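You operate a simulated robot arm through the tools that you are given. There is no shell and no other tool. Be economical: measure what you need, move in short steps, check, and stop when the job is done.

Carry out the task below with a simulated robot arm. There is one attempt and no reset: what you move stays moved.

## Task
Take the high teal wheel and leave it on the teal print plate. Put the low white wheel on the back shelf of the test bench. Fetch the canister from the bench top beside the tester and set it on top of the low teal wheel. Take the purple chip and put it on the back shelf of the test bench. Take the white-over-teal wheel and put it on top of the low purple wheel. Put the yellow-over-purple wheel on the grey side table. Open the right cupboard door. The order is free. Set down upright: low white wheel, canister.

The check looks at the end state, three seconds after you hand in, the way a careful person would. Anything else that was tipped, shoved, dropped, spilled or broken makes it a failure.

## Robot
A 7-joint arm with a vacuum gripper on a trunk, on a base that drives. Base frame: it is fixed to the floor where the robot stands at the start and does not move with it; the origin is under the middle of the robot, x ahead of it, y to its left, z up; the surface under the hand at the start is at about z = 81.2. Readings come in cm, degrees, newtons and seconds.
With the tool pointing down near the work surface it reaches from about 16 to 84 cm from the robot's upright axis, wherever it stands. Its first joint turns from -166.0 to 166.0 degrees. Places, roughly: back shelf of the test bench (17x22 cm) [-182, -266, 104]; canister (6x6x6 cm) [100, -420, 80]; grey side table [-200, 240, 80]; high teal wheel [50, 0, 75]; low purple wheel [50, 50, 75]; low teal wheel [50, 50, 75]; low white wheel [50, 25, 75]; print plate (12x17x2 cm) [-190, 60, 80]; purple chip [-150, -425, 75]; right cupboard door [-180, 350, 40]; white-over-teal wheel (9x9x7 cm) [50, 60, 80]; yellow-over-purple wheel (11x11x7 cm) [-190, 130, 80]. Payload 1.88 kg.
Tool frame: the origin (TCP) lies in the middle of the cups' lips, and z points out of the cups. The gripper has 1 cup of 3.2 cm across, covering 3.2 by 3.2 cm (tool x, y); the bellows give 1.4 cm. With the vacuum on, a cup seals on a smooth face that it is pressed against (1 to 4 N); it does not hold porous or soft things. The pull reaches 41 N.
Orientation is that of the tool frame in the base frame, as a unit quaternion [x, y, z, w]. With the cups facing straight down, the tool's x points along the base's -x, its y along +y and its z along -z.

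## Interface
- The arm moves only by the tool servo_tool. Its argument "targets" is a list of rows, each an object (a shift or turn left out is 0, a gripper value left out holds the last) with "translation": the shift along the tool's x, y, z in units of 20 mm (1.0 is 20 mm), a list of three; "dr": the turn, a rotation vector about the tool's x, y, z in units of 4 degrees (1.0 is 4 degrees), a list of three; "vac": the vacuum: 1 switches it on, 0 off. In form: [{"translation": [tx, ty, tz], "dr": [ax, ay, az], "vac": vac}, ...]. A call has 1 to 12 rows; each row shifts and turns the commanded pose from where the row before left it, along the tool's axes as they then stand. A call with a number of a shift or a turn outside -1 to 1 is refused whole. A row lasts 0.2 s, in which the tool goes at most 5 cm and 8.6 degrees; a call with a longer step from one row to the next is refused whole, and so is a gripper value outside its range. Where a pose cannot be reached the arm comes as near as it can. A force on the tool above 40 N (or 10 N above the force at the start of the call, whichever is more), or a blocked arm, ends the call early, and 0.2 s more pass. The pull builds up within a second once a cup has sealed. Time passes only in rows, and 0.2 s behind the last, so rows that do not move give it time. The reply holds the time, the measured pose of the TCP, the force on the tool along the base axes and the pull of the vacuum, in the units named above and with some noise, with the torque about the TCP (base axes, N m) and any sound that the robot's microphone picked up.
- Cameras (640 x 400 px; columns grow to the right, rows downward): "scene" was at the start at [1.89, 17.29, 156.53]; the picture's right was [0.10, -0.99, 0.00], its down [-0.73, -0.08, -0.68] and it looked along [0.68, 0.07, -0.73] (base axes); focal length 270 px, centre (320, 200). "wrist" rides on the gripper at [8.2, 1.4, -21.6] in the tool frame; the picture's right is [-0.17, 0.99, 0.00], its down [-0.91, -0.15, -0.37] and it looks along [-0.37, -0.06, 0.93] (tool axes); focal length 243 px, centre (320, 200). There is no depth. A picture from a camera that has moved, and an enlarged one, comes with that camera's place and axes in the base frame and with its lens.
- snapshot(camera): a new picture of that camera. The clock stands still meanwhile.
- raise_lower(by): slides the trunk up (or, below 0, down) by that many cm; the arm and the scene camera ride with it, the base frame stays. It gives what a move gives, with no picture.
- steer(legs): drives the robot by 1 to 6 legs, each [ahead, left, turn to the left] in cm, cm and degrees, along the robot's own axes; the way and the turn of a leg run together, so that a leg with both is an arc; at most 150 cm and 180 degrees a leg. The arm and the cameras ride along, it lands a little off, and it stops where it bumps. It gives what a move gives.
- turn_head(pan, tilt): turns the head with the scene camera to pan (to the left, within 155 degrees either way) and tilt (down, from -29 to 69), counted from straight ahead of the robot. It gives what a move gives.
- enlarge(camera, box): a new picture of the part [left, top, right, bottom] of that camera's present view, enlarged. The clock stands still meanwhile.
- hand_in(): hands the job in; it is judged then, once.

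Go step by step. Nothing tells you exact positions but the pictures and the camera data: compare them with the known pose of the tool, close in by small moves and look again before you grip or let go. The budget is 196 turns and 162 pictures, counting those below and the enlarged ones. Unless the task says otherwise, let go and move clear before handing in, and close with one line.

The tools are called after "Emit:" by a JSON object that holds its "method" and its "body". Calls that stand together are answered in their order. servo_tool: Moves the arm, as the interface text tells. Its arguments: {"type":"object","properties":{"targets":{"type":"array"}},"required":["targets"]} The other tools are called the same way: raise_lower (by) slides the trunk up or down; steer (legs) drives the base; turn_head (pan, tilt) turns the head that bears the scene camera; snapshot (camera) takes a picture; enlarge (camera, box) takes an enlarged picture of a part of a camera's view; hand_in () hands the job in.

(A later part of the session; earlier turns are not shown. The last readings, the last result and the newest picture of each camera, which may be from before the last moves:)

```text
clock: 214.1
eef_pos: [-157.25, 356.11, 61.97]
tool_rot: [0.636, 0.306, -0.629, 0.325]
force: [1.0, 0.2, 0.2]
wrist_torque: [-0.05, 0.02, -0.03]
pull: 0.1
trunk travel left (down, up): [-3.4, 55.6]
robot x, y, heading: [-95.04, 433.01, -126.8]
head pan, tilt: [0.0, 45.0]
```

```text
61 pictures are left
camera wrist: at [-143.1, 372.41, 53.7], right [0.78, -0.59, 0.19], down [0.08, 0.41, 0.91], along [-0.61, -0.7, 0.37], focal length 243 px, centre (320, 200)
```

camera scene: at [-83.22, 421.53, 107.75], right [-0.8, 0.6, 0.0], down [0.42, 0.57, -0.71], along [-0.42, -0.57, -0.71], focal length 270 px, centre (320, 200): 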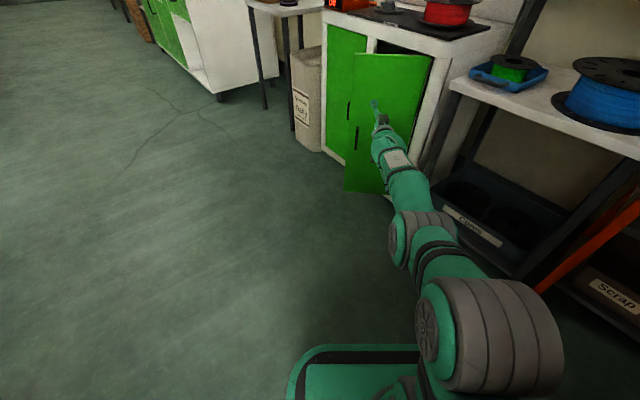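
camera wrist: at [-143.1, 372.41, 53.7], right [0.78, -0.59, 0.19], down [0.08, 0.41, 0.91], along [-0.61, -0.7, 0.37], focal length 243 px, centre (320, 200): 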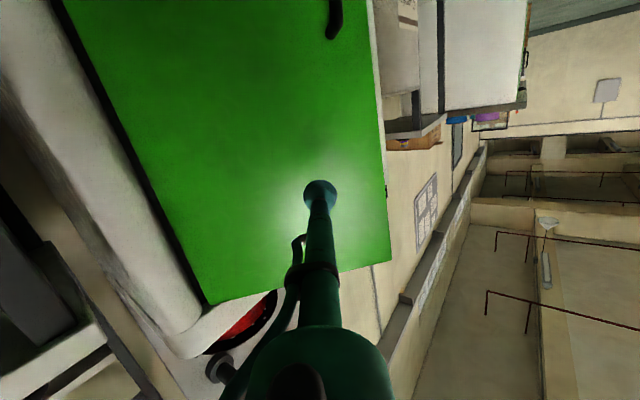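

Door stays at about 52°. I'll back away, swing the base back around to face the cupboard, then push the door further open from its inner side.

Emit:
{"method": "steer", "body": {"legs": [[-22, 0, 0], [3.2, 18.2, -8], [3.2, 18.2, -8], [3.2, 18.2, -8], [3.2, 18.2, -8], [3.2, 18.2, -8]]}}

Emit:
{"method": "steer", "body": {"legs": [[3.2, 18.2, -8], [2, 11.4, -5]]}}

Emit:
{"method": "snapshot", "body": {"camera": "scene"}}

Emit:
{"method": "snapshot", "body": {"camera": "wrist"}}

```text
clock: 221.5
eef_pos: [-142.7, 347.86, 61.8]
tool_rot: [0.702, 0.073, -0.702, 0.093]
force: [0.2, -0.6, 0.2]
wrist_torque: [0.02, -0.01, 0.03]
pull: 0.0
trunk travel left (down, up): [-3.4, 55.6]
robot x, y, heading: [-45.42, 367.41, -166.5]
head pan, tilt: [0.0, 45.0]
```

```text
clock: 223.8
eef_pos: [-146.08, 340.05, 62.0]
tool_rot: [-0.706, 0.007, 0.708, -0.013]
force: [0.0, 0.0, 0.4]
wrist_torque: [0.01, 0.03, 0.01]
pull: 0.0
trunk travel left (down, up): [-3.4, 55.6]
robot x, y, heading: [-47.2, 336.89, -179.4]
head pan, tilt: [0.0, 45.0]
```

```text
60 pictures are left
camera scene: at [-49.08, 321.06, 107.75], right [-0.01, 1.0, 0.0], down [0.71, 0.01, -0.71], along [-0.71, -0.01, -0.71], focal length 270 px, centre (320, 200)
```

scene: 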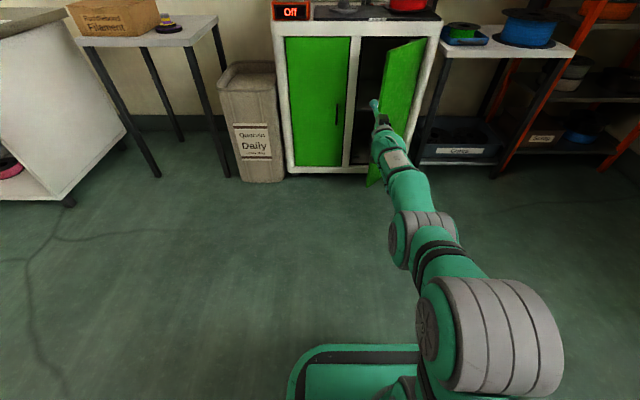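

```text
59 pictures are left
camera wrist: at [-124.44, 338.7, 53.68], right [0.01, -0.98, 0.19], down [0.38, 0.18, 0.91], along [-0.93, 0.06, 0.37], focal length 243 px, centre (320, 200)
```

wrist: 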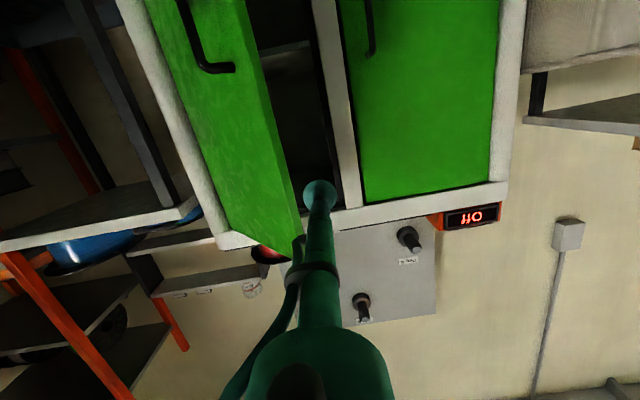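

The tool is just left of the door's free edge. Moving in 16 cm, then strafing right to push the door open.

Emit:
{"method": "steer", "body": {"legs": [[16, 0, 0], [0, -20, 0]]}}

Emit:
{"method": "snapshot", "body": {"camera": "scene"}}

```text
clock: 225.8
eef_pos: [-162.11, 343.27, 61.75]
tool_rot: [-0.706, 0.004, 0.708, -0.016]
force: [-0.3, -0.3, -0.1]
wrist_torque: [0.01, 0.01, -0.01]
pull: 0.2
trunk travel left (down, up): [-3.4, 55.6]
robot x, y, heading: [-63.22, 341.3, -179.4]
head pan, tilt: [0.0, 45.0]
stopped in leg 2: the force on the tool passed its limit at 52 N (the readings are from after the stop); the commanded pose is now the measured one
```

```text
58 pictures are left
camera scene: at [-65.14, 324.94, 107.74], right [-0.01, 1.0, 0.0], down [0.71, 0.01, -0.71], along [-0.71, -0.01, -0.71], focal length 270 px, centre (320, 200)
```

scene: 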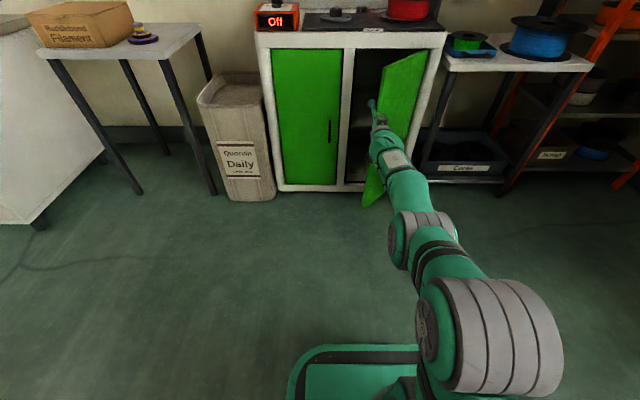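

The drive was too brisk on contact. I'll push gently with the arm in small sideways steps.

Emit:
{"method": "servo_tool", "body": {"targets": [{"translation": [0, -0.2, 0]}, {"translation": [0, -0.2, 0]}, {"translation": [0, -0.2, 0]}, {"translation": [0, -0.2, 0]}, {"translation": [0, -0.2, 0]}, {"translation": [0, -0.2, 0]}, {"translation": [0, -0.2, 0]}, {"translation": [0, -0.2, 0]}, {"translation": [0, -0.2, 0]}, {"translation": [0, -0.2, 0]}, {"translation": [0, -0.2, 0]}, {"translation": [0, -0.2, 0]}]}}

```text
clock: 226.5
eef_pos: [-162.09, 343.1, 61.78]
tool_rot: [-0.706, 0.0, 0.708, -0.02]
force: [3.9, -3.6, 2.5]
wrist_torque: [0.02, -0.16, -0.27]
pull: 0.1
trunk travel left (down, up): [-3.4, 55.6]
robot x, y, heading: [-63.12, 341.28, -179.4]
head pan, tilt: [0.0, 45.0]
stopped in row 3: the force on the tool passed its limit at 44 N (the readings are from after the stop); the commanded pose is now the measured one
```

Emit:
{"method": "snapshot", "body": {"camera": "wrist"}}

Emit:
{"method": "enlarge", "body": {"camera": "scene", "box": [330, 40, 450, 220]}}

```text
57 pictures are left
camera wrist: at [-140.48, 342.19, 53.67], right [0.03, -0.98, 0.19], down [0.37, 0.19, 0.91], along [-0.93, 0.05, 0.37], focal length 243 px, centre (320, 200)
```

wrist: 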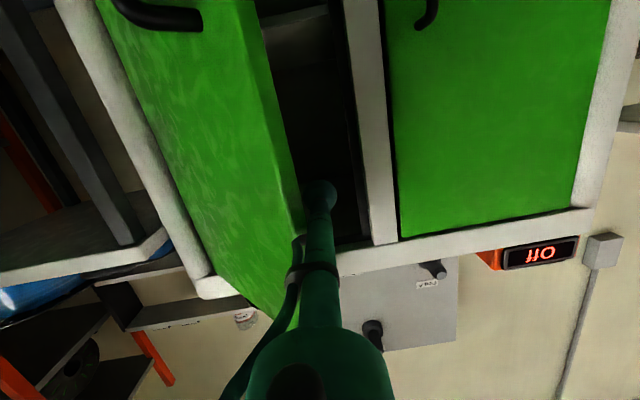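

```text
2.22 times, centred on (390, 130) of scene
camera zoom: at [-65.01, 324.86, 107.75], right [-0.01, 1.0, 0.0], down [0.71, 0.01, -0.71], along [-0.71, -0.01, -0.71], focal length 599 px, centre (164, 356)
```

zoom: 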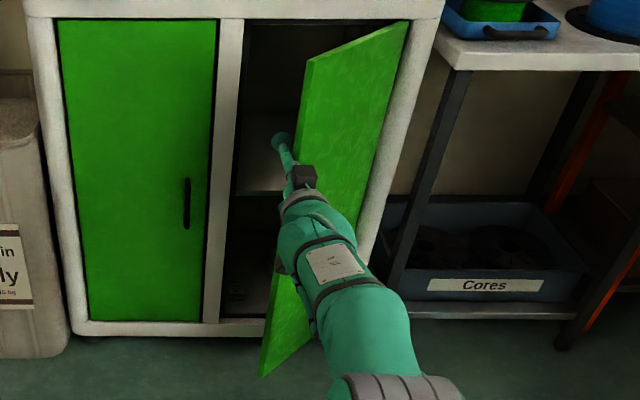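

The door's edge is catching on the hose clamp 11 cm up the tool. I'll unload, draw the tool back 6 cm, and push again with the bare tip.

Emit:
{"method": "servo_tool", "body": {"targets": [{"translation": [0, 0.3, 0]}, {"translation": [0, 0.3, 0]}, {"translation": [0, 0, -0.8]}, {"translation": [0, 0, -0.8]}, {"translation": [0, 0, -0.8]}, {"translation": [0, 0, -0.5]}, {"translation": [0, -0.3, 0]}, {"translation": [0, -0.3, 0]}, {"translation": [0, -0.3, 0]}, {"translation": [0, -0.3, 0]}, {"translation": [0, -0.3, 0]}]}}

```text
clock: 228.9
eef_pos: [-158.52, 345.3, 62.32]
tool_rot: [-0.706, 0.0, 0.708, -0.019]
force: [3.9, -3.8, 1.1]
wrist_torque: [0.01, -0.06, -0.18]
pull: 0.1
out of reach, approached as far as the arm can: row 5, 6
trunk travel left (down, up): [-3.4, 55.6]
robot x, y, heading: [-63.01, 340.99, -179.4]
head pan, tilt: [0.0, 45.0]
```

Now it pushes easily (about 5 N). Continuing.

Emit:
{"method": "servo_tool", "body": {"targets": [{"translation": [0, -0.3, 0]}, {"translation": [0, -0.3, 0]}, {"translation": [0, -0.3, 0]}, {"translation": [0, -0.3, 0]}, {"translation": [0, -0.3, 0]}, {"translation": [0, -0.3, 0]}, {"translation": [0, -0.3, 0]}, {"translation": [0, -0.3, 0]}, {"translation": [0, -0.3, 0]}, {"translation": [0, -0.3, 0]}, {"translation": [0, -0.3, 0]}, {"translation": [0, -0.3, 0]}]}}

Emit:
{"method": "servo_tool", "body": {"targets": [{"translation": [0, -0.3, 0]}, {"translation": [0, -0.3, 0]}, {"translation": [0, -0.3, 0]}, {"translation": [0, -0.3, 0]}, {"translation": [0, -0.3, 0]}, {"translation": [0, -0.3, 0]}, {"translation": [0, -0.3, 0]}, {"translation": [0, -0.3, 0]}, {"translation": [0, -0.3, 0]}, {"translation": [0, -0.3, 0]}]}}

Emit:
{"method": "snapshot", "body": {"camera": "scene"}}

```text
clock: 229.6
eef_pos: [-158.45, 345.75, 62.41]
tool_rot: [-0.705, -0.005, 0.708, -0.022]
force: [7.8, -7.2, 2.6]
wrist_torque: [0.04, -0.11, -0.34]
pull: 0.1
trunk travel left (down, up): [-3.4, 55.6]
robot x, y, heading: [-63.5, 341.39, -179.1]
head pan, tilt: [0.0, 45.0]
stopped in row 3: the force on the tool passed its limit at 45 N (the readings are from after the stop); the commanded pose is now the measured one
```

```text
clock: 230.1
eef_pos: [-158.5, 345.75, 62.4]
tool_rot: [-0.705, -0.008, 0.708, -0.023]
force: [8.0, -6.9, 3.3]
wrist_torque: [0.02, -0.12, -0.38]
pull: 0.0
trunk travel left (down, up): [-3.4, 55.6]
robot x, y, heading: [-63.04, 341.37, -179.3]
head pan, tilt: [0.0, 45.0]
stopped in row 2: the force on the tool passed its limit at 46 N (the readings are from after the stop); the commanded pose is now the measured one
```

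```text
55 pictures are left
camera scene: at [-64.82, 324.75, 107.74], right [-0.02, 1.0, 0.0], down [0.71, 0.01, -0.71], along [-0.71, -0.01, -0.71], focal length 270 px, centre (320, 200)
```

scene: 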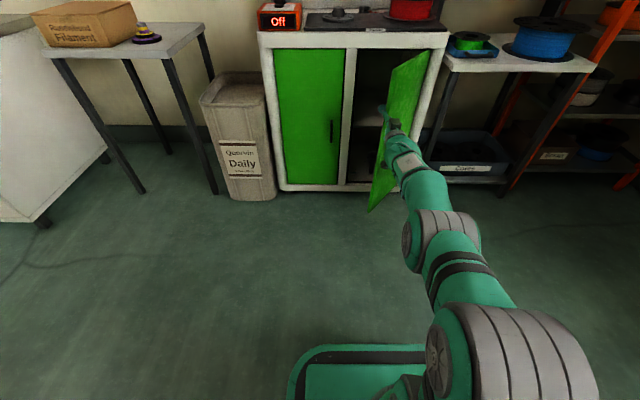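

Another step on the tool is snagging the edge. I'll unload, back the base off 5 cm, and push with the very tip along the door's arc.

Emit:
{"method": "servo_tool", "body": {"targets": [{"translation": [0, 0.3, 0]}, {"translation": [0, 0.3, 0]}]}}

Emit:
{"method": "steer", "body": {"legs": [[-4.5, 0, 0]]}}

Emit:
{"method": "snapshot", "body": {"camera": "wrist"}}

```text
clock: 230.7
eef_pos: [-158.41, 344.75, 62.31]
tool_rot: [-0.706, -0.006, 0.708, -0.023]
force: [2.3, -1.9, 1.5]
wrist_torque: [-0.02, -0.08, -0.11]
pull: 0.1
trunk travel left (down, up): [-3.4, 55.6]
robot x, y, heading: [-62.99, 341.15, -179.0]
head pan, tilt: [0.0, 45.0]
```

```text
clock: 231.6
eef_pos: [-153.86, 344.86, 62.2]
tool_rot: [-0.706, -0.006, 0.708, -0.022]
force: [-0.5, -0.9, 0.1]
wrist_torque: [-0.02, -0.02, 0.02]
pull: 0.0
trunk travel left (down, up): [-3.4, 55.6]
robot x, y, heading: [-58.44, 341.03, -179.2]
head pan, tilt: [0.0, 45.0]
```

```text
54 pictures are left
camera wrist: at [-132.36, 344.13, 54.04], right [0.04, -0.98, 0.19], down [0.37, 0.19, 0.91], along [-0.93, 0.03, 0.37], focal length 243 px, centre (320, 200)
```

wrist: 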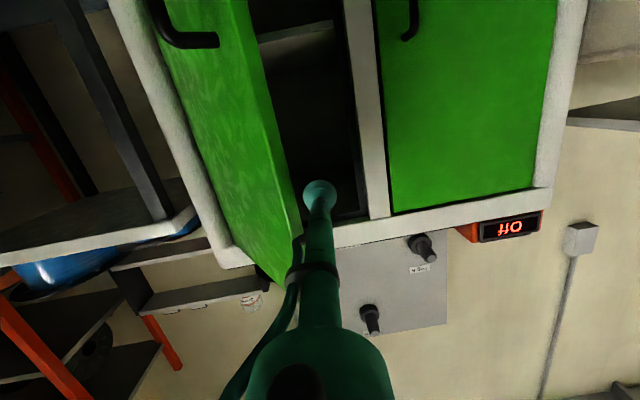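

Pushing with the tip only, drawing back slightly as the door swings.

Emit:
{"method": "servo_tool", "body": {"targets": [{"translation": [0, -0.4, 0]}, {"translation": [0, -0.4, 0]}, {"translation": [0, -0.3, 0]}, {"translation": [0, -0.3, 0]}, {"translation": [0, -0.3, -0.1]}, {"translation": [0, -0.3, -0.1]}, {"translation": [0, -0.3, -0.1]}, {"translation": [0, -0.3, -0.1]}, {"translation": [0, -0.3, -0.1]}, {"translation": [0, -0.3, -0.1]}, {"translation": [0, -0.3, -0.1]}, {"translation": [0, -0.3, -0.1]}]}}

Emit:
{"method": "snapshot", "body": {"camera": "wrist"}}

```text
clock: 233.0
eef_pos: [-153.62, 348.11, 62.22]
tool_rot: [-0.706, -0.01, 0.708, -0.024]
force: [13.6, -7.7, 2.2]
wrist_torque: [0.15, -0.09, -0.39]
pull: 0.0
trunk travel left (down, up): [-3.4, 55.6]
robot x, y, heading: [-58.41, 341.57, -178.8]
head pan, tilt: [0.0, 45.0]
stopped in row 7: the force on the tool passed its limit at 43 N (the readings are from after the stop); the commanded pose is now the measured one
```

```text
53 pictures are left
camera wrist: at [-132.06, 347.58, 53.96], right [0.05, -0.98, 0.19], down [0.37, 0.19, 0.91], along [-0.93, 0.02, 0.37], focal length 243 px, centre (320, 200)
```

wrist: 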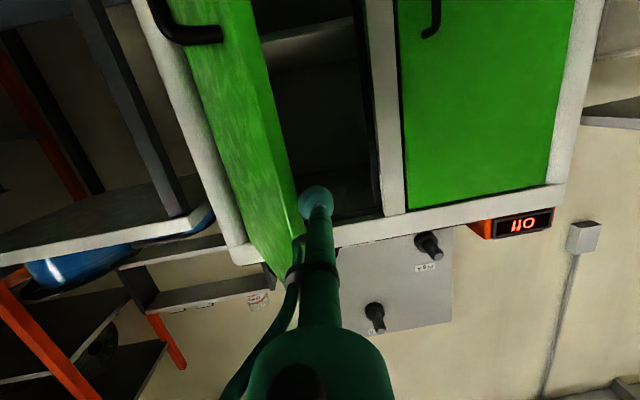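

Sliding friction at the edge is locking the push. Moving the tool along with the edge (diagonal base moves) avoids that.

Emit:
{"method": "servo_tool", "body": {"targets": [{"translation": [0, 0.25, 0]}, {"translation": [0, 0, 0.5]}]}}

Emit:
{"method": "steer", "body": {"legs": [[-2.2, -3.4, 0], [-1.6, -3.7, 0], [-0.9, -3.9, 0]]}}

Emit:
{"method": "snapshot", "body": {"camera": "wrist"}}

```text
clock: 233.6
eef_pos: [-154.48, 346.95, 61.92]
tool_rot: [-0.707, -0.013, 0.707, -0.027]
force: [11.0, -7.5, 2.0]
wrist_torque: [0.15, -0.09, -0.35]
pull: 0.1
trunk travel left (down, up): [-3.4, 55.6]
robot x, y, heading: [-58.19, 340.83, -178.9]
head pan, tilt: [0.0, 45.0]
stopped in row 2: the force on the tool passed its limit at 49 N (the readings are from after the stop); the commanded pose is now the measured one
```

```text
clock: 235.4
eef_pos: [-149.96, 358.14, 61.86]
tool_rot: [-0.707, -0.012, 0.707, -0.027]
force: [6.8, -1.0, 0.7]
wrist_torque: [-0.01, 0.0, -0.13]
pull: 0.1
trunk travel left (down, up): [-3.4, 55.6]
robot x, y, heading: [-54.08, 352.35, -178.9]
head pan, tilt: [0.0, 45.0]
```

```text
52 pictures are left
camera wrist: at [-128.34, 357.78, 53.76], right [0.05, -0.98, 0.19], down [0.36, 0.19, 0.91], along [-0.93, 0.02, 0.37], focal length 243 px, centre (320, 200)
```

wrist: 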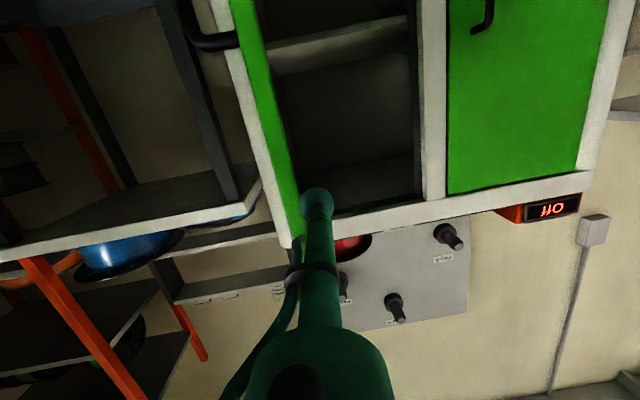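

The door now stands nearly perpendicular. Sliding the tool clear and backing away, then checking.

Emit:
{"method": "steer", "body": {"legs": [[0, 4, 0], [-30, 0, 0]]}}

Emit:
{"method": "snapshot", "body": {"camera": "scene"}}

```text
clock: 237.9
eef_pos: [-119.83, 354.61, 61.88]
tool_rot: [0.707, 0.014, -0.707, 0.028]
force: [-0.1, -0.2, -0.9]
wrist_torque: [0.05, -0.03, -0.01]
pull: 0.2
trunk travel left (down, up): [-3.4, 55.6]
robot x, y, heading: [-23.92, 348.92, -178.8]
head pan, tilt: [0.0, 45.0]
```

```text
51 pictures are left
camera scene: at [-25.58, 332.49, 107.75], right [-0.02, 1.0, 0.0], down [0.71, 0.01, -0.71], along [-0.71, -0.01, -0.71], focal length 270 px, centre (320, 200)
```

scene: 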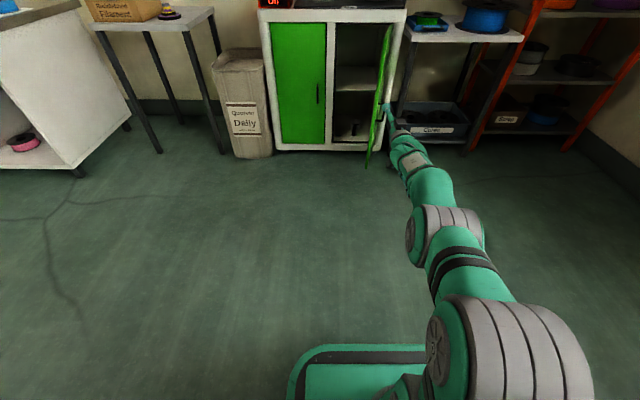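

The right door is wide open. Raising the trunk and folding the tool back to vertical while drawing it in.

Emit:
{"method": "raise_lower", "body": {"by": 40}}

Emit:
{"method": "servo_tool", "body": {"targets": [{"translation": [0, 0, -0.5], "dr": [0, 0.9375, 0]}, {"translation": [0.04, 0, -0.5], "dr": [0, 0.9375, 0]}, {"translation": [0.07, 0, -0.5], "dr": [0, 0.9375, 0]}, {"translation": [0.19, 0, -0.98], "dr": [0, 0.9375, 0]}, {"translation": [0.26, 0, -0.97], "dr": [0, 0.9375, 0]}, {"translation": [0.32, 0, -0.95], "dr": [0, 0.9375, 0]}, {"translation": [0.38, 0, -0.92], "dr": [0, 0.9375, 0]}, {"translation": [0.44, 0, -0.9], "dr": [0, 0.9375, 0]}, {"translation": [0.5, 0, -0.87], "dr": [0, 0.9375, 0]}, {"translation": [0.55, 0, -0.83], "dr": [0, 0.9375, 0]}, {"translation": [0.61, 0, -0.79], "dr": [0, 0.9375, 0]}, {"translation": [0.66, 0, -0.75], "dr": [0, 0.9375, 0]}]}}

Emit:
{"method": "servo_tool", "body": {"targets": [{"translation": [0.71, 0, -0.71], "dr": [0, 0.9375, 0]}, {"translation": [0.75, 0, -0.66], "dr": [0, 0.9375, 0]}, {"translation": [0.79, 0, -0.61], "dr": [0, 0.9375, 0]}, {"translation": [0.83, 0, -0.56], "dr": [0, 0.9375, 0]}, {"translation": [0.87, 0, -0.5], "dr": [0, 0.9375, 0]}, {"translation": [0.9, 0, -0.44], "dr": [0, 0.9375, 0]}, {"translation": [0.92, 0, -0.38], "dr": [0, 0.9375, 0]}, {"translation": [0.95, 0, -0.32], "dr": [0, 0.9375, 0]}, {"translation": [0.97, 0, -0.26], "dr": [0, 0.9375, 0]}, {"translation": [0.98, 0, -0.19], "dr": [0, 0.9375, 0]}, {"translation": [0.99, 0, -0.13], "dr": [0, 0.9375, 0]}, {"translation": [1, 0, -0.07], "dr": [0, 0.9375, 0]}]}}

Emit:
{"method": "raise_lower", "body": {"by": 9}}

```text
clock: 241.8
eef_pos: [-119.83, 354.59, 101.84]
tool_rot: [0.707, 0.012, -0.707, 0.027]
force: [0.3, -0.6, -0.4]
wrist_torque: [0.0, -0.01, -0.01]
pull: 0.1
trunk travel left (down, up): [-43.4, 15.6]
robot x, y, heading: [-23.58, 348.78, -179.1]
head pan, tilt: [0.0, 45.0]
```

```text
clock: 244.4
eef_pos: [-98.89, 355.83, 101.92]
tool_rot: [0.924, 0.023, -0.382, 0.022]
force: [-0.6, 0.2, 0.4]
wrist_torque: [0.0, 0.0, -0.01]
pull: 0.1
trunk travel left (down, up): [-43.4, 15.6]
robot x, y, heading: [-24.06, 348.74, -178.9]
head pan, tilt: [0.0, 45.0]
```

```text
clock: 247.0
eef_pos: [-74.77, 357.1, 101.88]
tool_rot: [1.0, 0.028, 0.0, 0.011]
force: [0.3, 0.3, -1.3]
wrist_torque: [0.0, -0.02, -0.02]
pull: 0.0
trunk travel left (down, up): [-43.4, 15.6]
robot x, y, heading: [-23.86, 348.86, -178.7]
head pan, tilt: [0.0, 45.0]
```

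```text
clock: 248.2
eef_pos: [-74.84, 357.2, 110.99]
tool_rot: [1.0, 0.028, 0.0, 0.01]
force: [0.1, -0.4, -0.1]
wrist_torque: [0.01, -0.01, 0.01]
pull: 0.0
trunk travel left (down, up): [-52.4, 6.6]
robot x, y, heading: [-23.67, 348.82, -178.5]
head pan, tilt: [0.0, 45.0]
```

Tool vertical again. Driving back to the first bench for the low white wheel.

Emit:
{"method": "steer", "body": {"legs": [[35, 0, 0], [0, 150, 0], [0, 150, 0], [0, 30, 0], [0, 0, 178.5], [55, 0, 0]]}}

Emit:
{"method": "servo_tool", "body": {"targets": [{"dr": [0.29, 0, 0.43]}]}}

Emit:
{"method": "snapshot", "body": {"camera": "wrist"}}

```text
clock: 276.1
eef_pos: [54.37, 11.51, 110.99]
tool_rot: [-0.019, 1.0, 0.01, 0.0]
force: [0.9, 0.3, 0.2]
wrist_torque: [-0.01, 0.03, 0.01]
pull: 0.1
trunk travel left (down, up): [-52.4, 6.6]
robot x, y, heading: [3.19, 20.73, 0.0]
head pan, tilt: [0.0, 45.0]
```

```text
clock: 276.5
eef_pos: [54.27, 11.63, 110.92]
tool_rot: [-0.004, 1.0, 0.001, -0.001]
force: [-0.3, -0.6, 0.3]
wrist_torque: [0.01, -0.01, -0.04]
pull: 0.1
trunk travel left (down, up): [-52.4, 6.6]
robot x, y, heading: [3.2, 20.73, 0.1]
head pan, tilt: [0.0, 45.0]
```

```text
50 pictures are left
camera wrist: at [46.09, 12.91, 132.55], right [0.16, 0.99, 0.0], down [0.92, -0.15, 0.37], along [0.37, -0.06, -0.93], focal length 243 px, centre (320, 200)
```

wrist: 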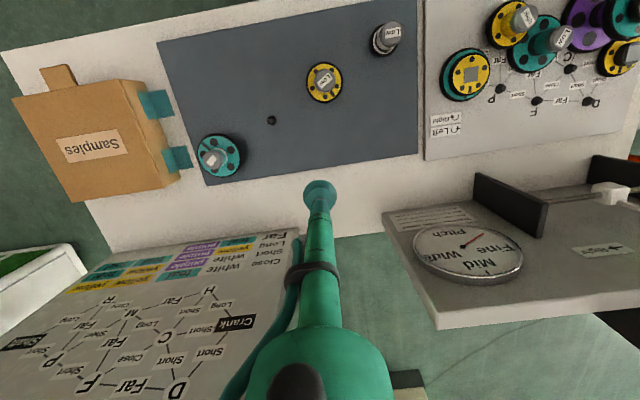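

Low white wheel's knob at about (37.9, 25.4). Moving over it.

Emit:
{"method": "servo_tool", "body": {"targets": [{"translation": [0.91, 0.767, 0]}, {"translation": [0.91, 0.767, 0]}, {"translation": [0.91, 0.767, 0]}, {"translation": [0.91, 0.767, 0]}, {"translation": [0.91, 0.767, 0]}, {"translation": [0.91, 0.767, 0]}, {"translation": [0.91, 0.767, 0.9]}, {"translation": [0.91, 0.767, 0.9]}, {"translation": [0.91, 0.767, 0.9]}, {"translation": [0, 0, 0.9]}, {"translation": [0, 0, 0.9]}, {"translation": [0, 0, 0.9]}]}}

Emit:
{"method": "enlarge", "body": {"camera": "wrist", "box": [240, 120, 400, 220]}}

```text
clock: 279.1
eef_pos: [37.83, 25.34, 100.13]
tool_rot: [-0.004, 1.0, 0.001, 0.001]
force: [-1.6, 1.2, 0.8]
wrist_torque: [0.03, 0.0, 0.0]
pull: 0.1
trunk travel left (down, up): [-52.4, 6.6]
robot x, y, heading: [3.61, 20.76, 0.1]
head pan, tilt: [0.0, 45.0]
```

```text
4.00 times, centred on (320, 170) of wrist
camera zoom: at [29.6, 26.58, 121.8], right [0.16, 0.99, 0.0], down [0.92, -0.15, 0.38], along [0.37, -0.06, -0.93], focal length 970 px, centre (320, 320)
```

zoom: 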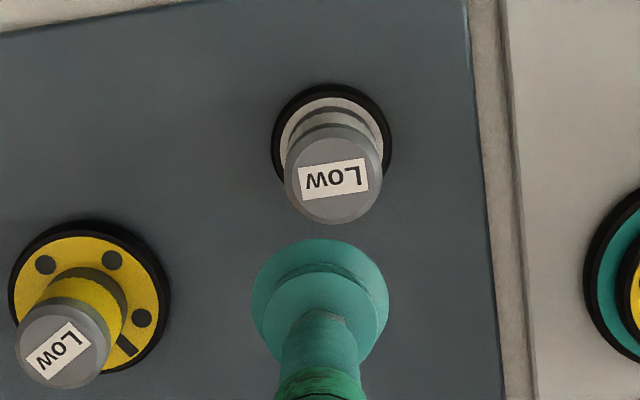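

Emit:
{"method": "servo_tool", "body": {"targets": [{"translation": [0, 0.18, 0.9]}, {"translation": [0, 0, 0.9]}, {"translation": [0, 0, 0.9]}, {"translation": [0, 0, 0.9]}, {"translation": [0, 0, 0.4]}]}}

Emit:
{"method": "enlarge", "body": {"camera": "wrist", "box": [260, 140, 380, 215]}}

```text
clock: 280.3
eef_pos: [37.82, 25.62, 92.2]
tool_rot: [-0.005, 1.0, 0.001, -0.001]
force: [0.1, -1.1, -0.5]
wrist_torque: [-0.01, 0.03, 0.03]
pull: 0.0
trunk travel left (down, up): [-52.4, 6.6]
robot x, y, heading: [3.49, 20.72, -0.2]
head pan, tilt: [0.0, 45.0]
```

```text
5.33 times, centred on (320, 178) of wrist
camera zoom: at [29.6, 26.91, 113.76], right [0.16, 0.99, 0.0], down [0.92, -0.15, 0.37], along [0.37, -0.06, -0.93], focal length 1294 px, centre (320, 320)
```

zoom: 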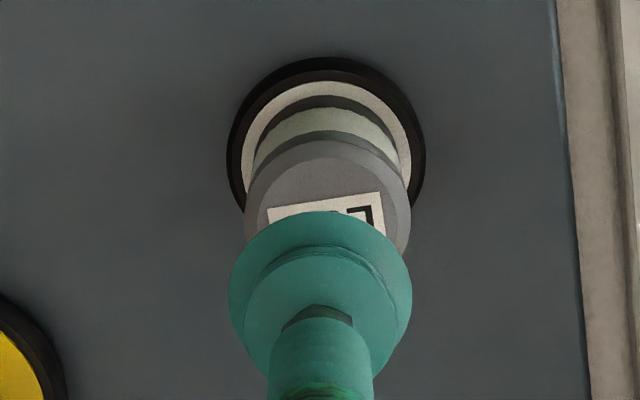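

Emit:
{"method": "servo_tool", "body": {"targets": [{"translation": [0.06, 0.07, 0.8], "vac": 1}, {"translation": [0, 0, 0.8]}, {"translation": [0, 0, 0.4]}, {"translation": [0, 0, 0.15]}, {"translation": [0, 0, 0.12]}, {"translation": [0, 0, 0]}, {"translation": [0, 0, 0]}]}}

```text
clock: 281.9
eef_pos: [37.66, 25.88, 87.51]
tool_rot: [-0.004, 1.0, 0.001, -0.001]
force: [-0.3, 0.7, 0.1]
wrist_torque: [-0.01, -0.03, 0.03]
pull: 40.6
trunk travel left (down, up): [-52.4, 6.6]
robot x, y, heading: [3.25, 20.79, 0.3]
head pan, tilt: [0.0, 45.0]
```

Sealed. Lifting, then driving to the test bench's shelf region.

Emit:
{"method": "servo_tool", "body": {"targets": [{"translation": [0, 0, -0.4]}, {"translation": [0, 0, -0.8]}, {"translation": [0, 0, -1]}, {"translation": [0, 0, -1]}, {"translation": [0, 0, -1]}, {"translation": [0, 0, -1]}, {"translation": [0, 0, -1]}, {"translation": [0, 0, -1]}, {"translation": [0, 0, -1]}, {"translation": [0, 0, -1]}, {"translation": [0, 0, -1]}, {"translation": [0, 0, -1]}]}}

Emit:
{"method": "steer", "body": {"legs": [[-65, 0, 0], [0, 0, 180], [0, 145, 0], [0, 135, 0], [20, 0, 0]]}}

Emit:
{"method": "turn_head", "body": {"pan": 0, "tilt": 35}}

Emit:
{"method": "snapshot", "body": {"camera": "scene"}}

```text
clock: 284.5
eef_pos: [37.68, 25.67, 109.95]
tool_rot: [-0.004, 1.0, 0.0, 0.0]
force: [0.0, 0.6, -0.8]
wrist_torque: [-0.02, -0.01, 0.0]
pull: 40.9
trunk travel left (down, up): [-52.4, 6.6]
robot x, y, heading: [3.65, 20.79, 0.1]
head pan, tilt: [0.0, 45.0]
```

```text
clock: 309.9
eef_pos: [-105.02, -266.55, 109.92]
tool_rot: [1.0, 0.028, 0.0, 0.0]
force: [-0.1, -0.2, -0.5]
wrist_torque: [0.0, 0.04, -0.01]
pull: 40.9
trunk travel left (down, up): [-52.4, 6.6]
robot x, y, heading: [-70.77, -260.08, -177.3]
head pan, tilt: [0.0, 45.0]
```

```text
clock: 310.7
eef_pos: [-105.02, -266.77, 109.96]
tool_rot: [1.0, 0.028, -0.001, 0.001]
force: [0.5, -0.5, -0.6]
wrist_torque: [-0.03, 0.01, -0.01]
pull: 41.0
trunk travel left (down, up): [-52.4, 6.6]
robot x, y, heading: [-71.09, -260.41, -177.1]
head pan, tilt: [0.0, 35.0]
```

```text
47 pictures are left
camera scene: at [-72.91, -276.62, 158.22], right [-0.05, 1.0, 0.0], down [0.57, 0.03, -0.82], along [-0.82, -0.04, -0.57], focal length 270 px, centre (320, 200)
```

scene: 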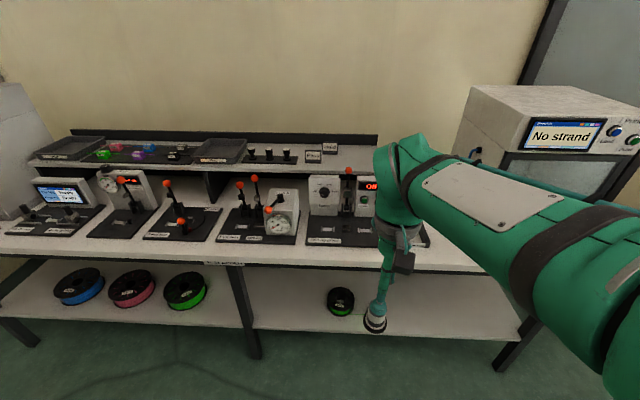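

The raised back shelf runs along the wall, and its free area is near its right end. Zooming in.

Emit:
{"method": "enlarge", "body": {"camera": "scene", "box": [230, 110, 430, 240]}}

Emit:
{"method": "snapshot", "body": {"camera": "wrist"}}

```text
3.08 times, centred on (330, 175) of scene
camera zoom: at [-72.91, -276.62, 158.22], right [-0.05, 1.0, 0.0], down [0.57, 0.03, -0.82], along [-0.82, -0.04, -0.57], focal length 830 px, centre (289, 277)
```

zoom: 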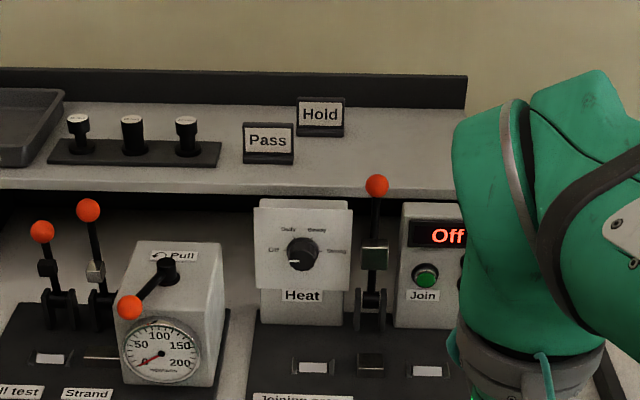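

```text
45 pictures are left
camera wrist: at [-96.74, -267.52, 131.55], right [-0.11, -0.99, 0.0], down [-0.92, 0.1, 0.37], along [-0.37, 0.04, -0.93], focal length 243 px, centre (320, 200)
```

wrist: 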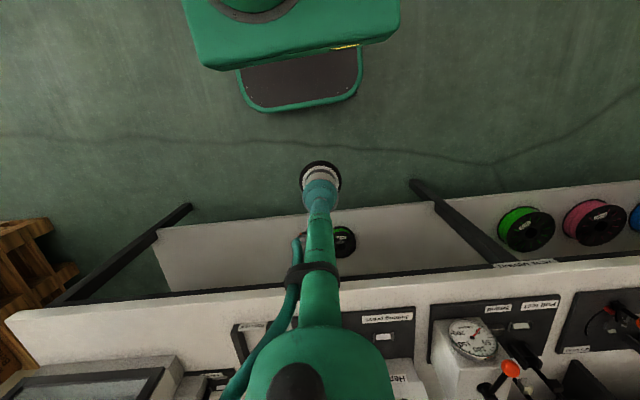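

The free area is about y -272..-254, x -198..-172. I'll raise up, square the heading and drive closer.

Emit:
{"method": "raise_lower", "body": {"by": 6.4}}

Emit:
{"method": "servo_tool", "body": {"targets": [{"translation": [0, 0, -1]}, {"translation": [0, 0, -1]}, {"translation": [0, 0, -1]}, {"translation": [0, 0, -1]}, {"translation": [0, 0, -1]}]}}

Emit:
{"method": "steer", "body": {"legs": [[0, 0, -2.8], [44, 0, 0]]}}

Emit:
{"method": "turn_head", "body": {"pan": 0, "tilt": 45}}

Emit:
{"method": "snapshot", "body": {"camera": "scene"}}

Emit:
{"method": "snapshot", "body": {"camera": "wrist"}}

```text
clock: 311.7
eef_pos: [-104.88, -266.55, 116.34]
tool_rot: [1.0, 0.028, 0.0, 0.001]
force: [0.0, 0.0, -1.4]
wrist_torque: [0.01, 0.04, -0.04]
pull: 41.3
trunk travel left (down, up): [-58.8, 0.2]
robot x, y, heading: [-71.15, -260.05, -176.9]
head pan, tilt: [0.0, 35.0]
```

```text
clock: 312.9
eef_pos: [-105.07, -266.79, 126.48]
tool_rot: [1.0, 0.028, 0.0, 0.001]
force: [-0.3, -0.5, 0.0]
wrist_torque: [0.0, 0.06, 0.0]
pull: 40.9
trunk travel left (down, up): [-58.8, 0.2]
robot x, y, heading: [-71.13, -260.33, -177.1]
head pan, tilt: [0.0, 35.0]
```

```text
clock: 315.9
eef_pos: [-148.91, -264.94, 126.22]
tool_rot: [1.0, 0.003, 0.0, 0.001]
force: [1.0, 0.0, -1.2]
wrist_torque: [-0.01, -0.01, -0.01]
pull: 41.2
trunk travel left (down, up): [-58.8, 0.2]
robot x, y, heading: [-114.8, -260.13, -179.8]
head pan, tilt: [0.0, 35.0]
```

```text
clock: 316.7
eef_pos: [-148.75, -265.16, 126.34]
tool_rot: [1.0, 0.003, 0.0, 0.002]
force: [1.0, 0.3, -1.8]
wrist_torque: [0.0, 0.04, -0.01]
pull: 40.6
trunk travel left (down, up): [-58.8, 0.2]
robot x, y, heading: [-114.6, -260.0, -179.7]
head pan, tilt: [0.0, 45.0]
```

```text
44 pictures are left
camera scene: at [-116.61, -276.55, 163.15], right [0.0, 1.0, 0.0], down [0.71, 0.0, -0.71], along [-0.71, 0.0, -0.71], focal length 270 px, centre (320, 200)
```

scene: 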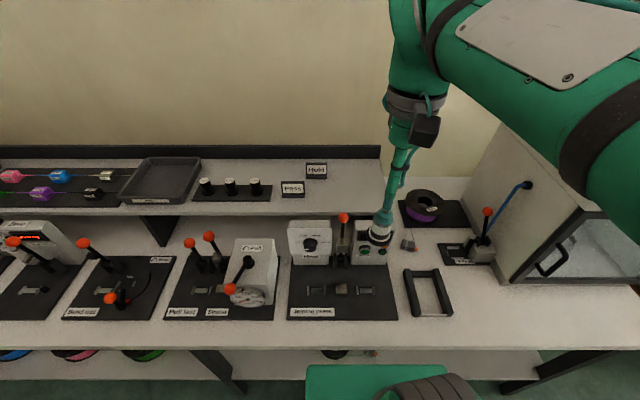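

```text
43 pictures are left
camera wrist: at [-140.64, -266.34, 147.96], right [-0.16, -0.99, 0.0], down [-0.92, 0.15, 0.37], along [-0.37, 0.06, -0.93], focal length 243 px, centre (320, 200)
```

wrist: 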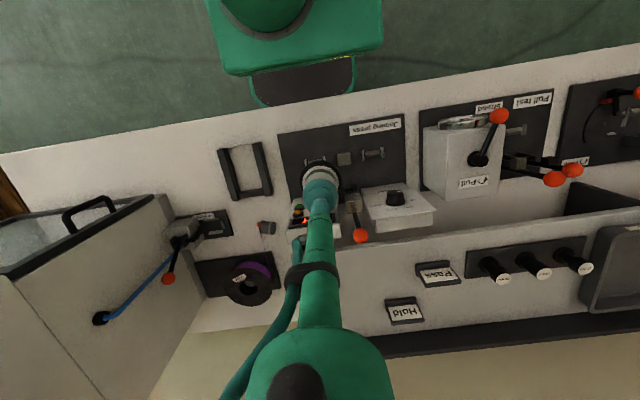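

Placing the wheel at about (-184, -260.5) on the shelf. Extending over, high above the levers.

Emit:
{"method": "servo_tool", "body": {"targets": [{"translation": [-1, -0.15, 0]}, {"translation": [-1, -0.15, 0]}, {"translation": [-1, -0.15, 0]}, {"translation": [-1, -0.15, 0]}, {"translation": [-1, -0.15, 0]}, {"translation": [-1, -0.15, 0]}, {"translation": [-1, -0.15, 0]}, {"translation": [-1, -0.15, 0]}, {"translation": [-1, -0.15, 0]}, {"translation": [-1, -0.15, 0]}, {"translation": [-1, -0.15, 0]}, {"translation": [-1, -0.15, 0]}]}}

Emit:
{"method": "servo_tool", "body": {"targets": [{"translation": [-0.93, -0.1, 0.2]}, {"translation": [-0.93, -0.1, 0.2]}, {"translation": [-0.93, -0.1, 0.4]}, {"translation": [-0.93, -0.1, 0.6]}, {"translation": [-0.93, -0.1, 0.6]}, {"translation": [-0.93, 0, 0.6]}, {"translation": [0, 0, 0]}]}}

Emit:
{"method": "snapshot", "body": {"camera": "wrist"}}

Emit:
{"method": "enlarge", "body": {"camera": "scene", "box": [260, 110, 440, 250]}}

```text
clock: 319.3
eef_pos: [-173.0, -261.67, 126.21]
tool_rot: [1.0, 0.003, -0.001, 0.001]
force: [-1.3, -0.4, -1.5]
wrist_torque: [0.01, 0.03, -0.02]
pull: 40.6
trunk travel left (down, up): [-58.8, 0.2]
robot x, y, heading: [-114.41, -260.05, -180.0]
head pan, tilt: [0.0, 45.0]
```

```text
clock: 320.9
eef_pos: [-184.06, -260.68, 121.09]
tool_rot: [1.0, 0.003, 0.001, 0.002]
force: [-0.4, 0.1, -0.6]
wrist_torque: [-0.01, 0.0, -0.03]
pull: 40.5
trunk travel left (down, up): [-58.8, 0.2]
robot x, y, heading: [-114.8, -260.2, -180.1]
head pan, tilt: [0.0, 45.0]
```

```text
42 pictures are left
camera wrist: at [-175.84, -262.02, 142.79], right [-0.16, -0.99, 0.0], down [-0.92, 0.15, 0.37], along [-0.37, 0.06, -0.93], focal length 243 px, centre (320, 200)
```

wrist: 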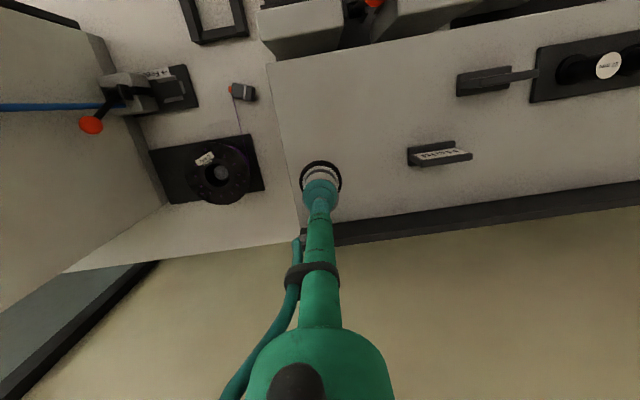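

```text
2.86 times, centred on (350, 180) of scene
camera zoom: at [-116.63, -276.56, 163.15], right [0.0, 1.0, 0.0], down [0.71, 0.0, -0.71], along [-0.71, 0.0, -0.71], focal length 770 px, centre (234, 257)
```

zoom: 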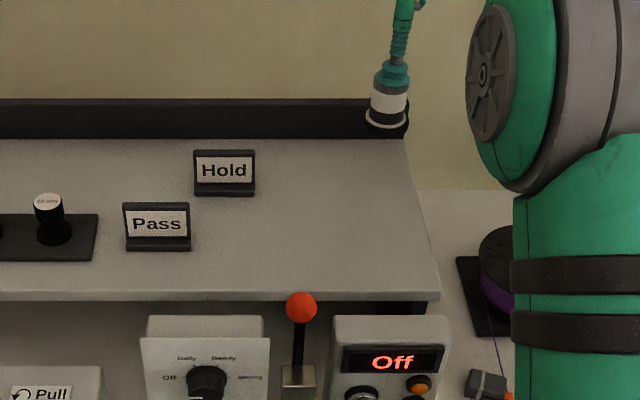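

Above the free part of the shelf. Descending carefully.

Emit:
{"method": "servo_tool", "body": {"targets": [{"translation": [0, 0.2, 0.8]}, {"translation": [0, 0, 0.8]}, {"translation": [0, 0, 0.8]}, {"translation": [0, 0, 0.6]}, {"translation": [0, 0, 0.25]}, {"translation": [0, 0, 0.2]}, {"translation": [0, 0, 0.15]}, {"translation": [0, 0, 0.15]}, {"translation": [0, 0, 0.15]}, {"translation": [0, 0, 0]}]}}

Emit:
{"method": "enlarge", "body": {"camera": "scene", "box": [320, 120, 400, 180]}}

```text
clock: 323.1
eef_pos: [-184.0, -261.02, 113.17]
tool_rot: [1.0, 0.003, 0.001, 0.0]
force: [0.6, 0.4, -1.0]
wrist_torque: [-0.01, 0.03, 0.01]
pull: 41.0
trunk travel left (down, up): [-58.8, 0.2]
robot x, y, heading: [-114.8, -260.18, -179.8]
head pan, tilt: [0.0, 45.0]
```

```text
6.67 times, centred on (360, 150) of scene
camera zoom: at [-116.61, -276.55, 163.15], right [0.0, 1.0, 0.0], down [0.71, 0.0, -0.71], along [-0.71, 0.0, -0.71], focal length 1798 px, centre (53, 533)
```

zoom: 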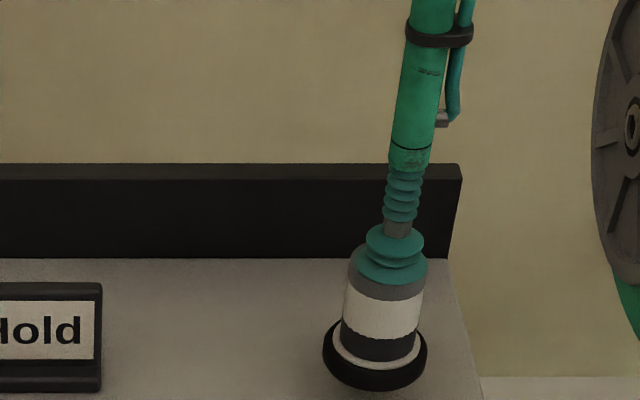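

Emit:
{"method": "servo_tool", "body": {"targets": [{"translation": [0, 0, 0.3]}, {"translation": [0, 0, 0.3]}, {"translation": [0, 0, 0.15]}, {"translation": [0, 0, 0.15]}, {"translation": [0, 0, 0.12]}, {"translation": [0, 0, 0.12]}, {"translation": [0, 0, 0.1]}, {"translation": [0, 0, 0]}]}}

```text
clock: 324.9
eef_pos: [-184.07, -261.09, 111.18]
tool_rot: [1.0, 0.003, -0.002, 0.0]
force: [4.1, 0.8, 21.3]
wrist_torque: [0.05, 0.11, -0.04]
pull: 41.1
trunk travel left (down, up): [-58.8, 0.2]
robot x, y, heading: [-114.4, -260.21, -179.8]
head pan, tilt: [0.0, 45.0]
```

Contact with the shelf. Easing pressure, releasing, and rising.

Emit:
{"method": "servo_tool", "body": {"targets": [{"translation": [0, 0, -0.12]}, {"translation": [0, 0, -0.1]}, {"vac": 0}, {}, {}, {}, {"translation": [0, 0, -0.3]}, {"translation": [0, 0, -0.6]}, {"translation": [0, 0, -0.8]}, {"translation": [0, 0, -0.8]}, {"translation": [0, 0, -0.8]}, {"translation": [0.5, 0, -0.8]}]}}

Emit:
{"method": "snapshot", "body": {"camera": "wrist"}}

```text
clock: 327.5
eef_pos: [-183.04, -261.1, 119.54]
tool_rot: [1.0, 0.004, 0.001, 0.001]
force: [0.1, 0.2, 1.0]
wrist_torque: [0.02, 0.01, -0.02]
pull: 0.1
trunk travel left (down, up): [-58.8, 0.2]
robot x, y, heading: [-114.43, -260.61, -179.9]
head pan, tilt: [0.0, 45.0]
```

```text
39 pictures are left
camera wrist: at [-174.8, -262.34, 141.12], right [-0.16, -0.99, 0.0], down [-0.92, 0.15, 0.37], along [-0.37, 0.06, -0.93], focal length 243 px, centre (320, 200)
```

wrist: 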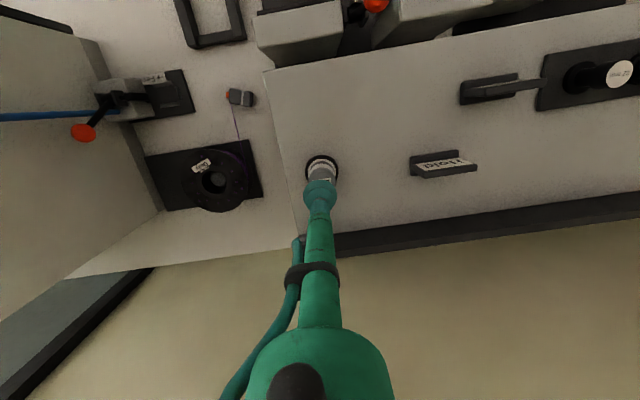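

The low white wheel stands on the shelf. Retracting and driving along the bench to the purple chip.

Emit:
{"method": "servo_tool", "body": {"targets": [{"translation": [0.5, 0, -1]}, {"translation": [0.8, 0, -1]}, {"translation": [1, 0, -1]}, {"translation": [1, 0, -1]}, {"translation": [1, 0, 0]}, {"translation": [1, 0, 0]}, {"translation": [1, 0, 0]}, {"translation": [1, 0, 0]}, {"translation": [1, 0, 0]}, {"translation": [1, 0, 0]}, {"translation": [1, 0, 0]}, {"translation": [1, 0, 0]}]}}

Emit:
{"method": "servo_tool", "body": {"targets": [{"translation": [1, 0, 0]}, {"translation": [1, 0, 0]}, {"translation": [1, 0, 0]}, {"translation": [1, 0, 0]}, {"translation": [1, 0, 0]}, {"translation": [1, 0, 0]}]}}

Emit:
{"method": "steer", "body": {"legs": [[-10, 0, 0], [0, 150, 0]]}}

Emit:
{"method": "snapshot", "body": {"camera": "scene"}}

Emit:
{"method": "snapshot", "body": {"camera": "wrist"}}

```text
clock: 330.1
eef_pos: [-160.33, -260.94, 127.45]
tool_rot: [1.0, 0.004, 0.001, 0.0]
force: [0.8, 0.0, -0.3]
wrist_torque: [-0.02, 0.0, 0.02]
pull: 0.0
trunk travel left (down, up): [-58.8, 0.2]
robot x, y, heading: [-114.59, -260.32, -179.9]
head pan, tilt: [0.0, 45.0]
```

```text
clock: 331.5
eef_pos: [-148.45, -260.77, 127.46]
tool_rot: [1.0, 0.003, -0.001, 0.001]
force: [0.7, -0.1, -0.4]
wrist_torque: [-0.01, 0.02, 0.02]
pull: 0.0
trunk travel left (down, up): [-58.8, 0.2]
robot x, y, heading: [-114.5, -260.46, -179.8]
head pan, tilt: [0.0, 45.0]
```

```text
clock: 339.6
eef_pos: [-138.36, -410.95, 127.56]
tool_rot: [1.0, 0.004, 0.0, 0.001]
force: [0.3, -0.3, -0.2]
wrist_torque: [-0.04, 0.0, -0.02]
pull: 0.0
trunk travel left (down, up): [-58.8, 0.2]
robot x, y, heading: [-104.1, -410.16, -179.8]
head pan, tilt: [0.0, 45.0]
```

```text
38 pictures are left
camera scene: at [-106.43, -426.62, 163.15], right [0.0, 1.0, 0.0], down [0.71, 0.0, -0.71], along [-0.71, 0.0, -0.71], focal length 270 px, centre (320, 200)
```

scene: 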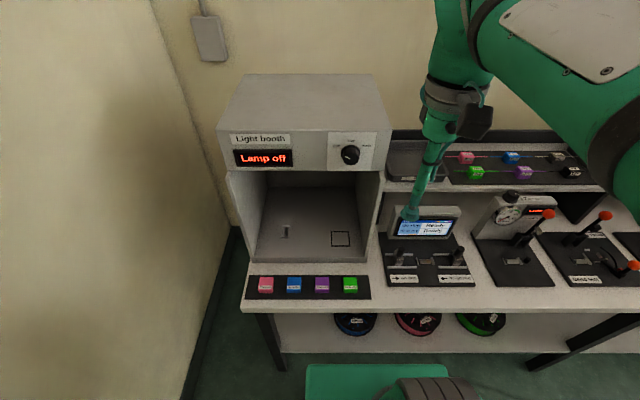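

```text
37 pictures are left
camera wrist: at [-130.09, -412.14, 149.14], right [-0.16, -0.99, 0.0], down [-0.92, 0.15, 0.37], along [-0.37, 0.06, -0.93], focal length 243 px, centre (320, 200)
```

wrist: 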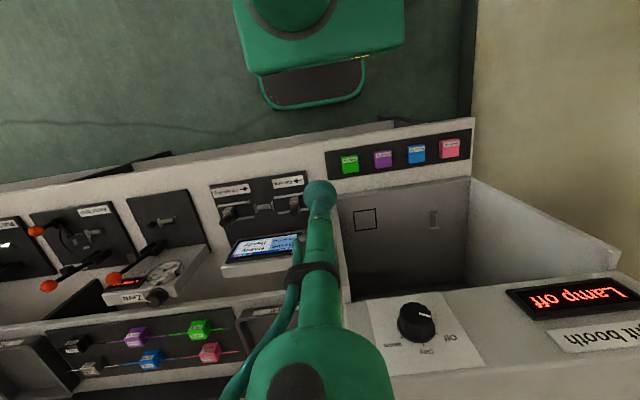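

The purple chip sits in the row of four before the light booth, near (-150, -427). Moving the tool over it.

Emit:
{"method": "servo_tool", "body": {"targets": [{"translation": [-0.72, 1, 0.9]}, {"translation": [-0.72, 1, 0.9]}, {"translation": [-0.72, 1, 0.9]}, {"translation": [-0.72, 1, 0.9]}, {"translation": [-0.72, 1, 0.9]}, {"translation": [-0.72, 1, 0.9]}, {"translation": [-0.72, 1, 0.9]}, {"translation": [-0.72, 1, 0.9]}, {"translation": [0, 0, 0.9]}, {"translation": [0, 0, 0.9]}, {"translation": [0, 0, 0.9]}]}}

Emit:
{"method": "enlarge", "body": {"camera": "wrist", "box": [220, 110, 420, 235]}}

Emit:
{"method": "enlarge", "body": {"camera": "scene", "box": [240, 240, 400, 320]}}

```text
clock: 342.1
eef_pos: [-149.74, -426.97, 107.75]
tool_rot: [1.0, 0.003, 0.001, 0.0]
force: [0.6, -0.2, -0.1]
wrist_torque: [0.05, -0.01, 0.0]
pull: 0.0
trunk travel left (down, up): [-58.8, 0.2]
robot x, y, heading: [-104.32, -410.26, -180.0]
head pan, tilt: [0.0, 45.0]
```

```text
3.20 times, centred on (320, 172) of wrist
camera zoom: at [-141.53, -428.27, 129.33], right [-0.16, -0.99, 0.0], down [-0.92, 0.15, 0.37], along [-0.37, 0.06, -0.93], focal length 776 px, centre (320, 288)
```

zoom: 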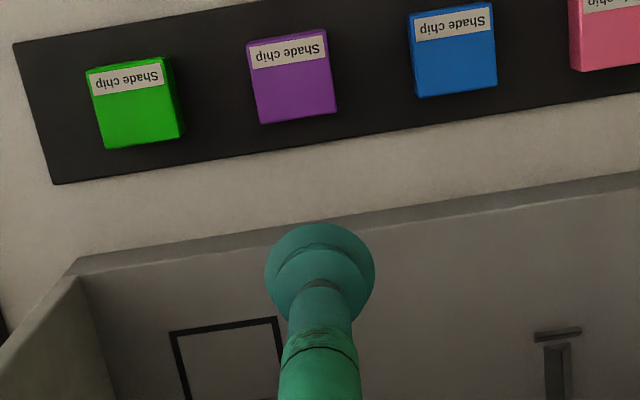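

```text
4.00 times, centred on (320, 280) of scene
camera zoom: at [-106.45, -426.63, 163.15], right [0.0, 1.0, 0.0], down [0.71, 0.0, -0.71], along [-0.71, 0.0, -0.71], focal length 1078 px, centre (320, -120)
```

zoom: 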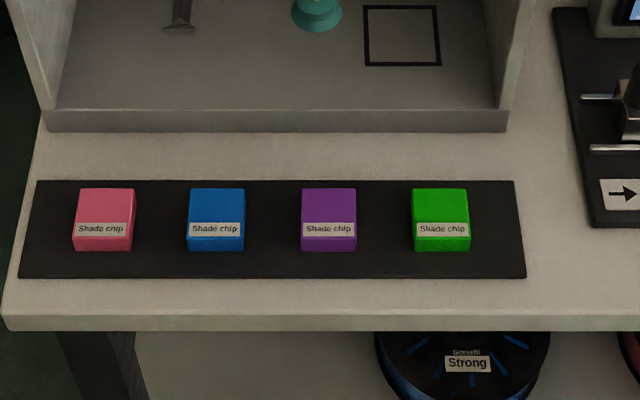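

Two-view triangulation puts the chip at (-146, -426) with its top near z 88. Shifting and descending to look closer.

Emit:
{"method": "servo_tool", "body": {"targets": [{"translation": [0.9, -0.2, 0]}, {"translation": [0.85, -0.2, 0]}, {"translation": [0, 0, 0.9]}, {"translation": [0, 0, 0.9]}, {"translation": [0, 0, 0.9]}, {"translation": [0, 0, 0.9]}, {"translation": [0, 0, 0.9]}, {"translation": [0, 0, 0.9]}]}}

Emit:
{"method": "enlarge", "body": {"camera": "wrist", "box": [240, 120, 400, 220]}}

Emit:
{"method": "enlarge", "body": {"camera": "scene", "box": [270, 240, 370, 310]}}

```text
clock: 343.9
eef_pos: [-146.16, -426.2, 96.91]
tool_rot: [1.0, 0.003, 0.0, 0.001]
force: [0.3, 0.7, 0.5]
wrist_torque: [-0.01, 0.01, 0.01]
pull: 0.0
trunk travel left (down, up): [-58.8, 0.2]
robot x, y, heading: [-104.45, -410.48, -179.7]
head pan, tilt: [0.0, 45.0]
```

```text
4.00 times, centred on (320, 170) of wrist
camera zoom: at [-138.05, -427.47, 118.56], right [-0.16, -0.99, 0.0], down [-0.92, 0.15, 0.37], along [-0.37, 0.06, -0.93], focal length 970 px, centre (320, 320)
```

zoom: 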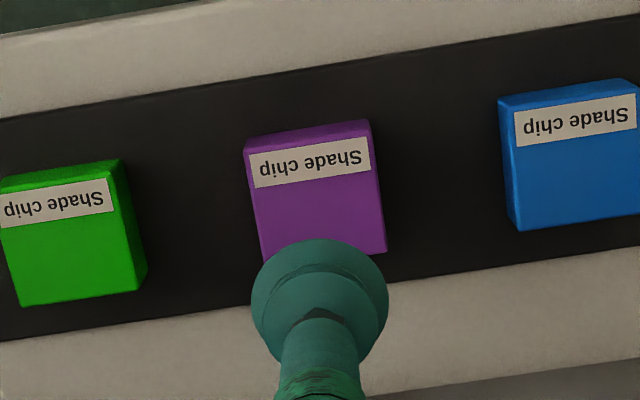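

```text
5.71 times, centred on (320, 275) of scene
camera zoom: at [-106.44, -426.62, 163.15], right [0.0, 1.0, 0.0], down [0.71, 0.0, -0.71], along [-0.71, 0.0, -0.71], focal length 1541 px, centre (320, -229)
```

zoom: 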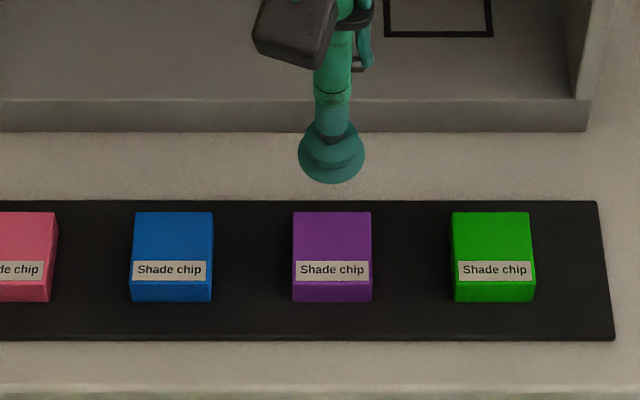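

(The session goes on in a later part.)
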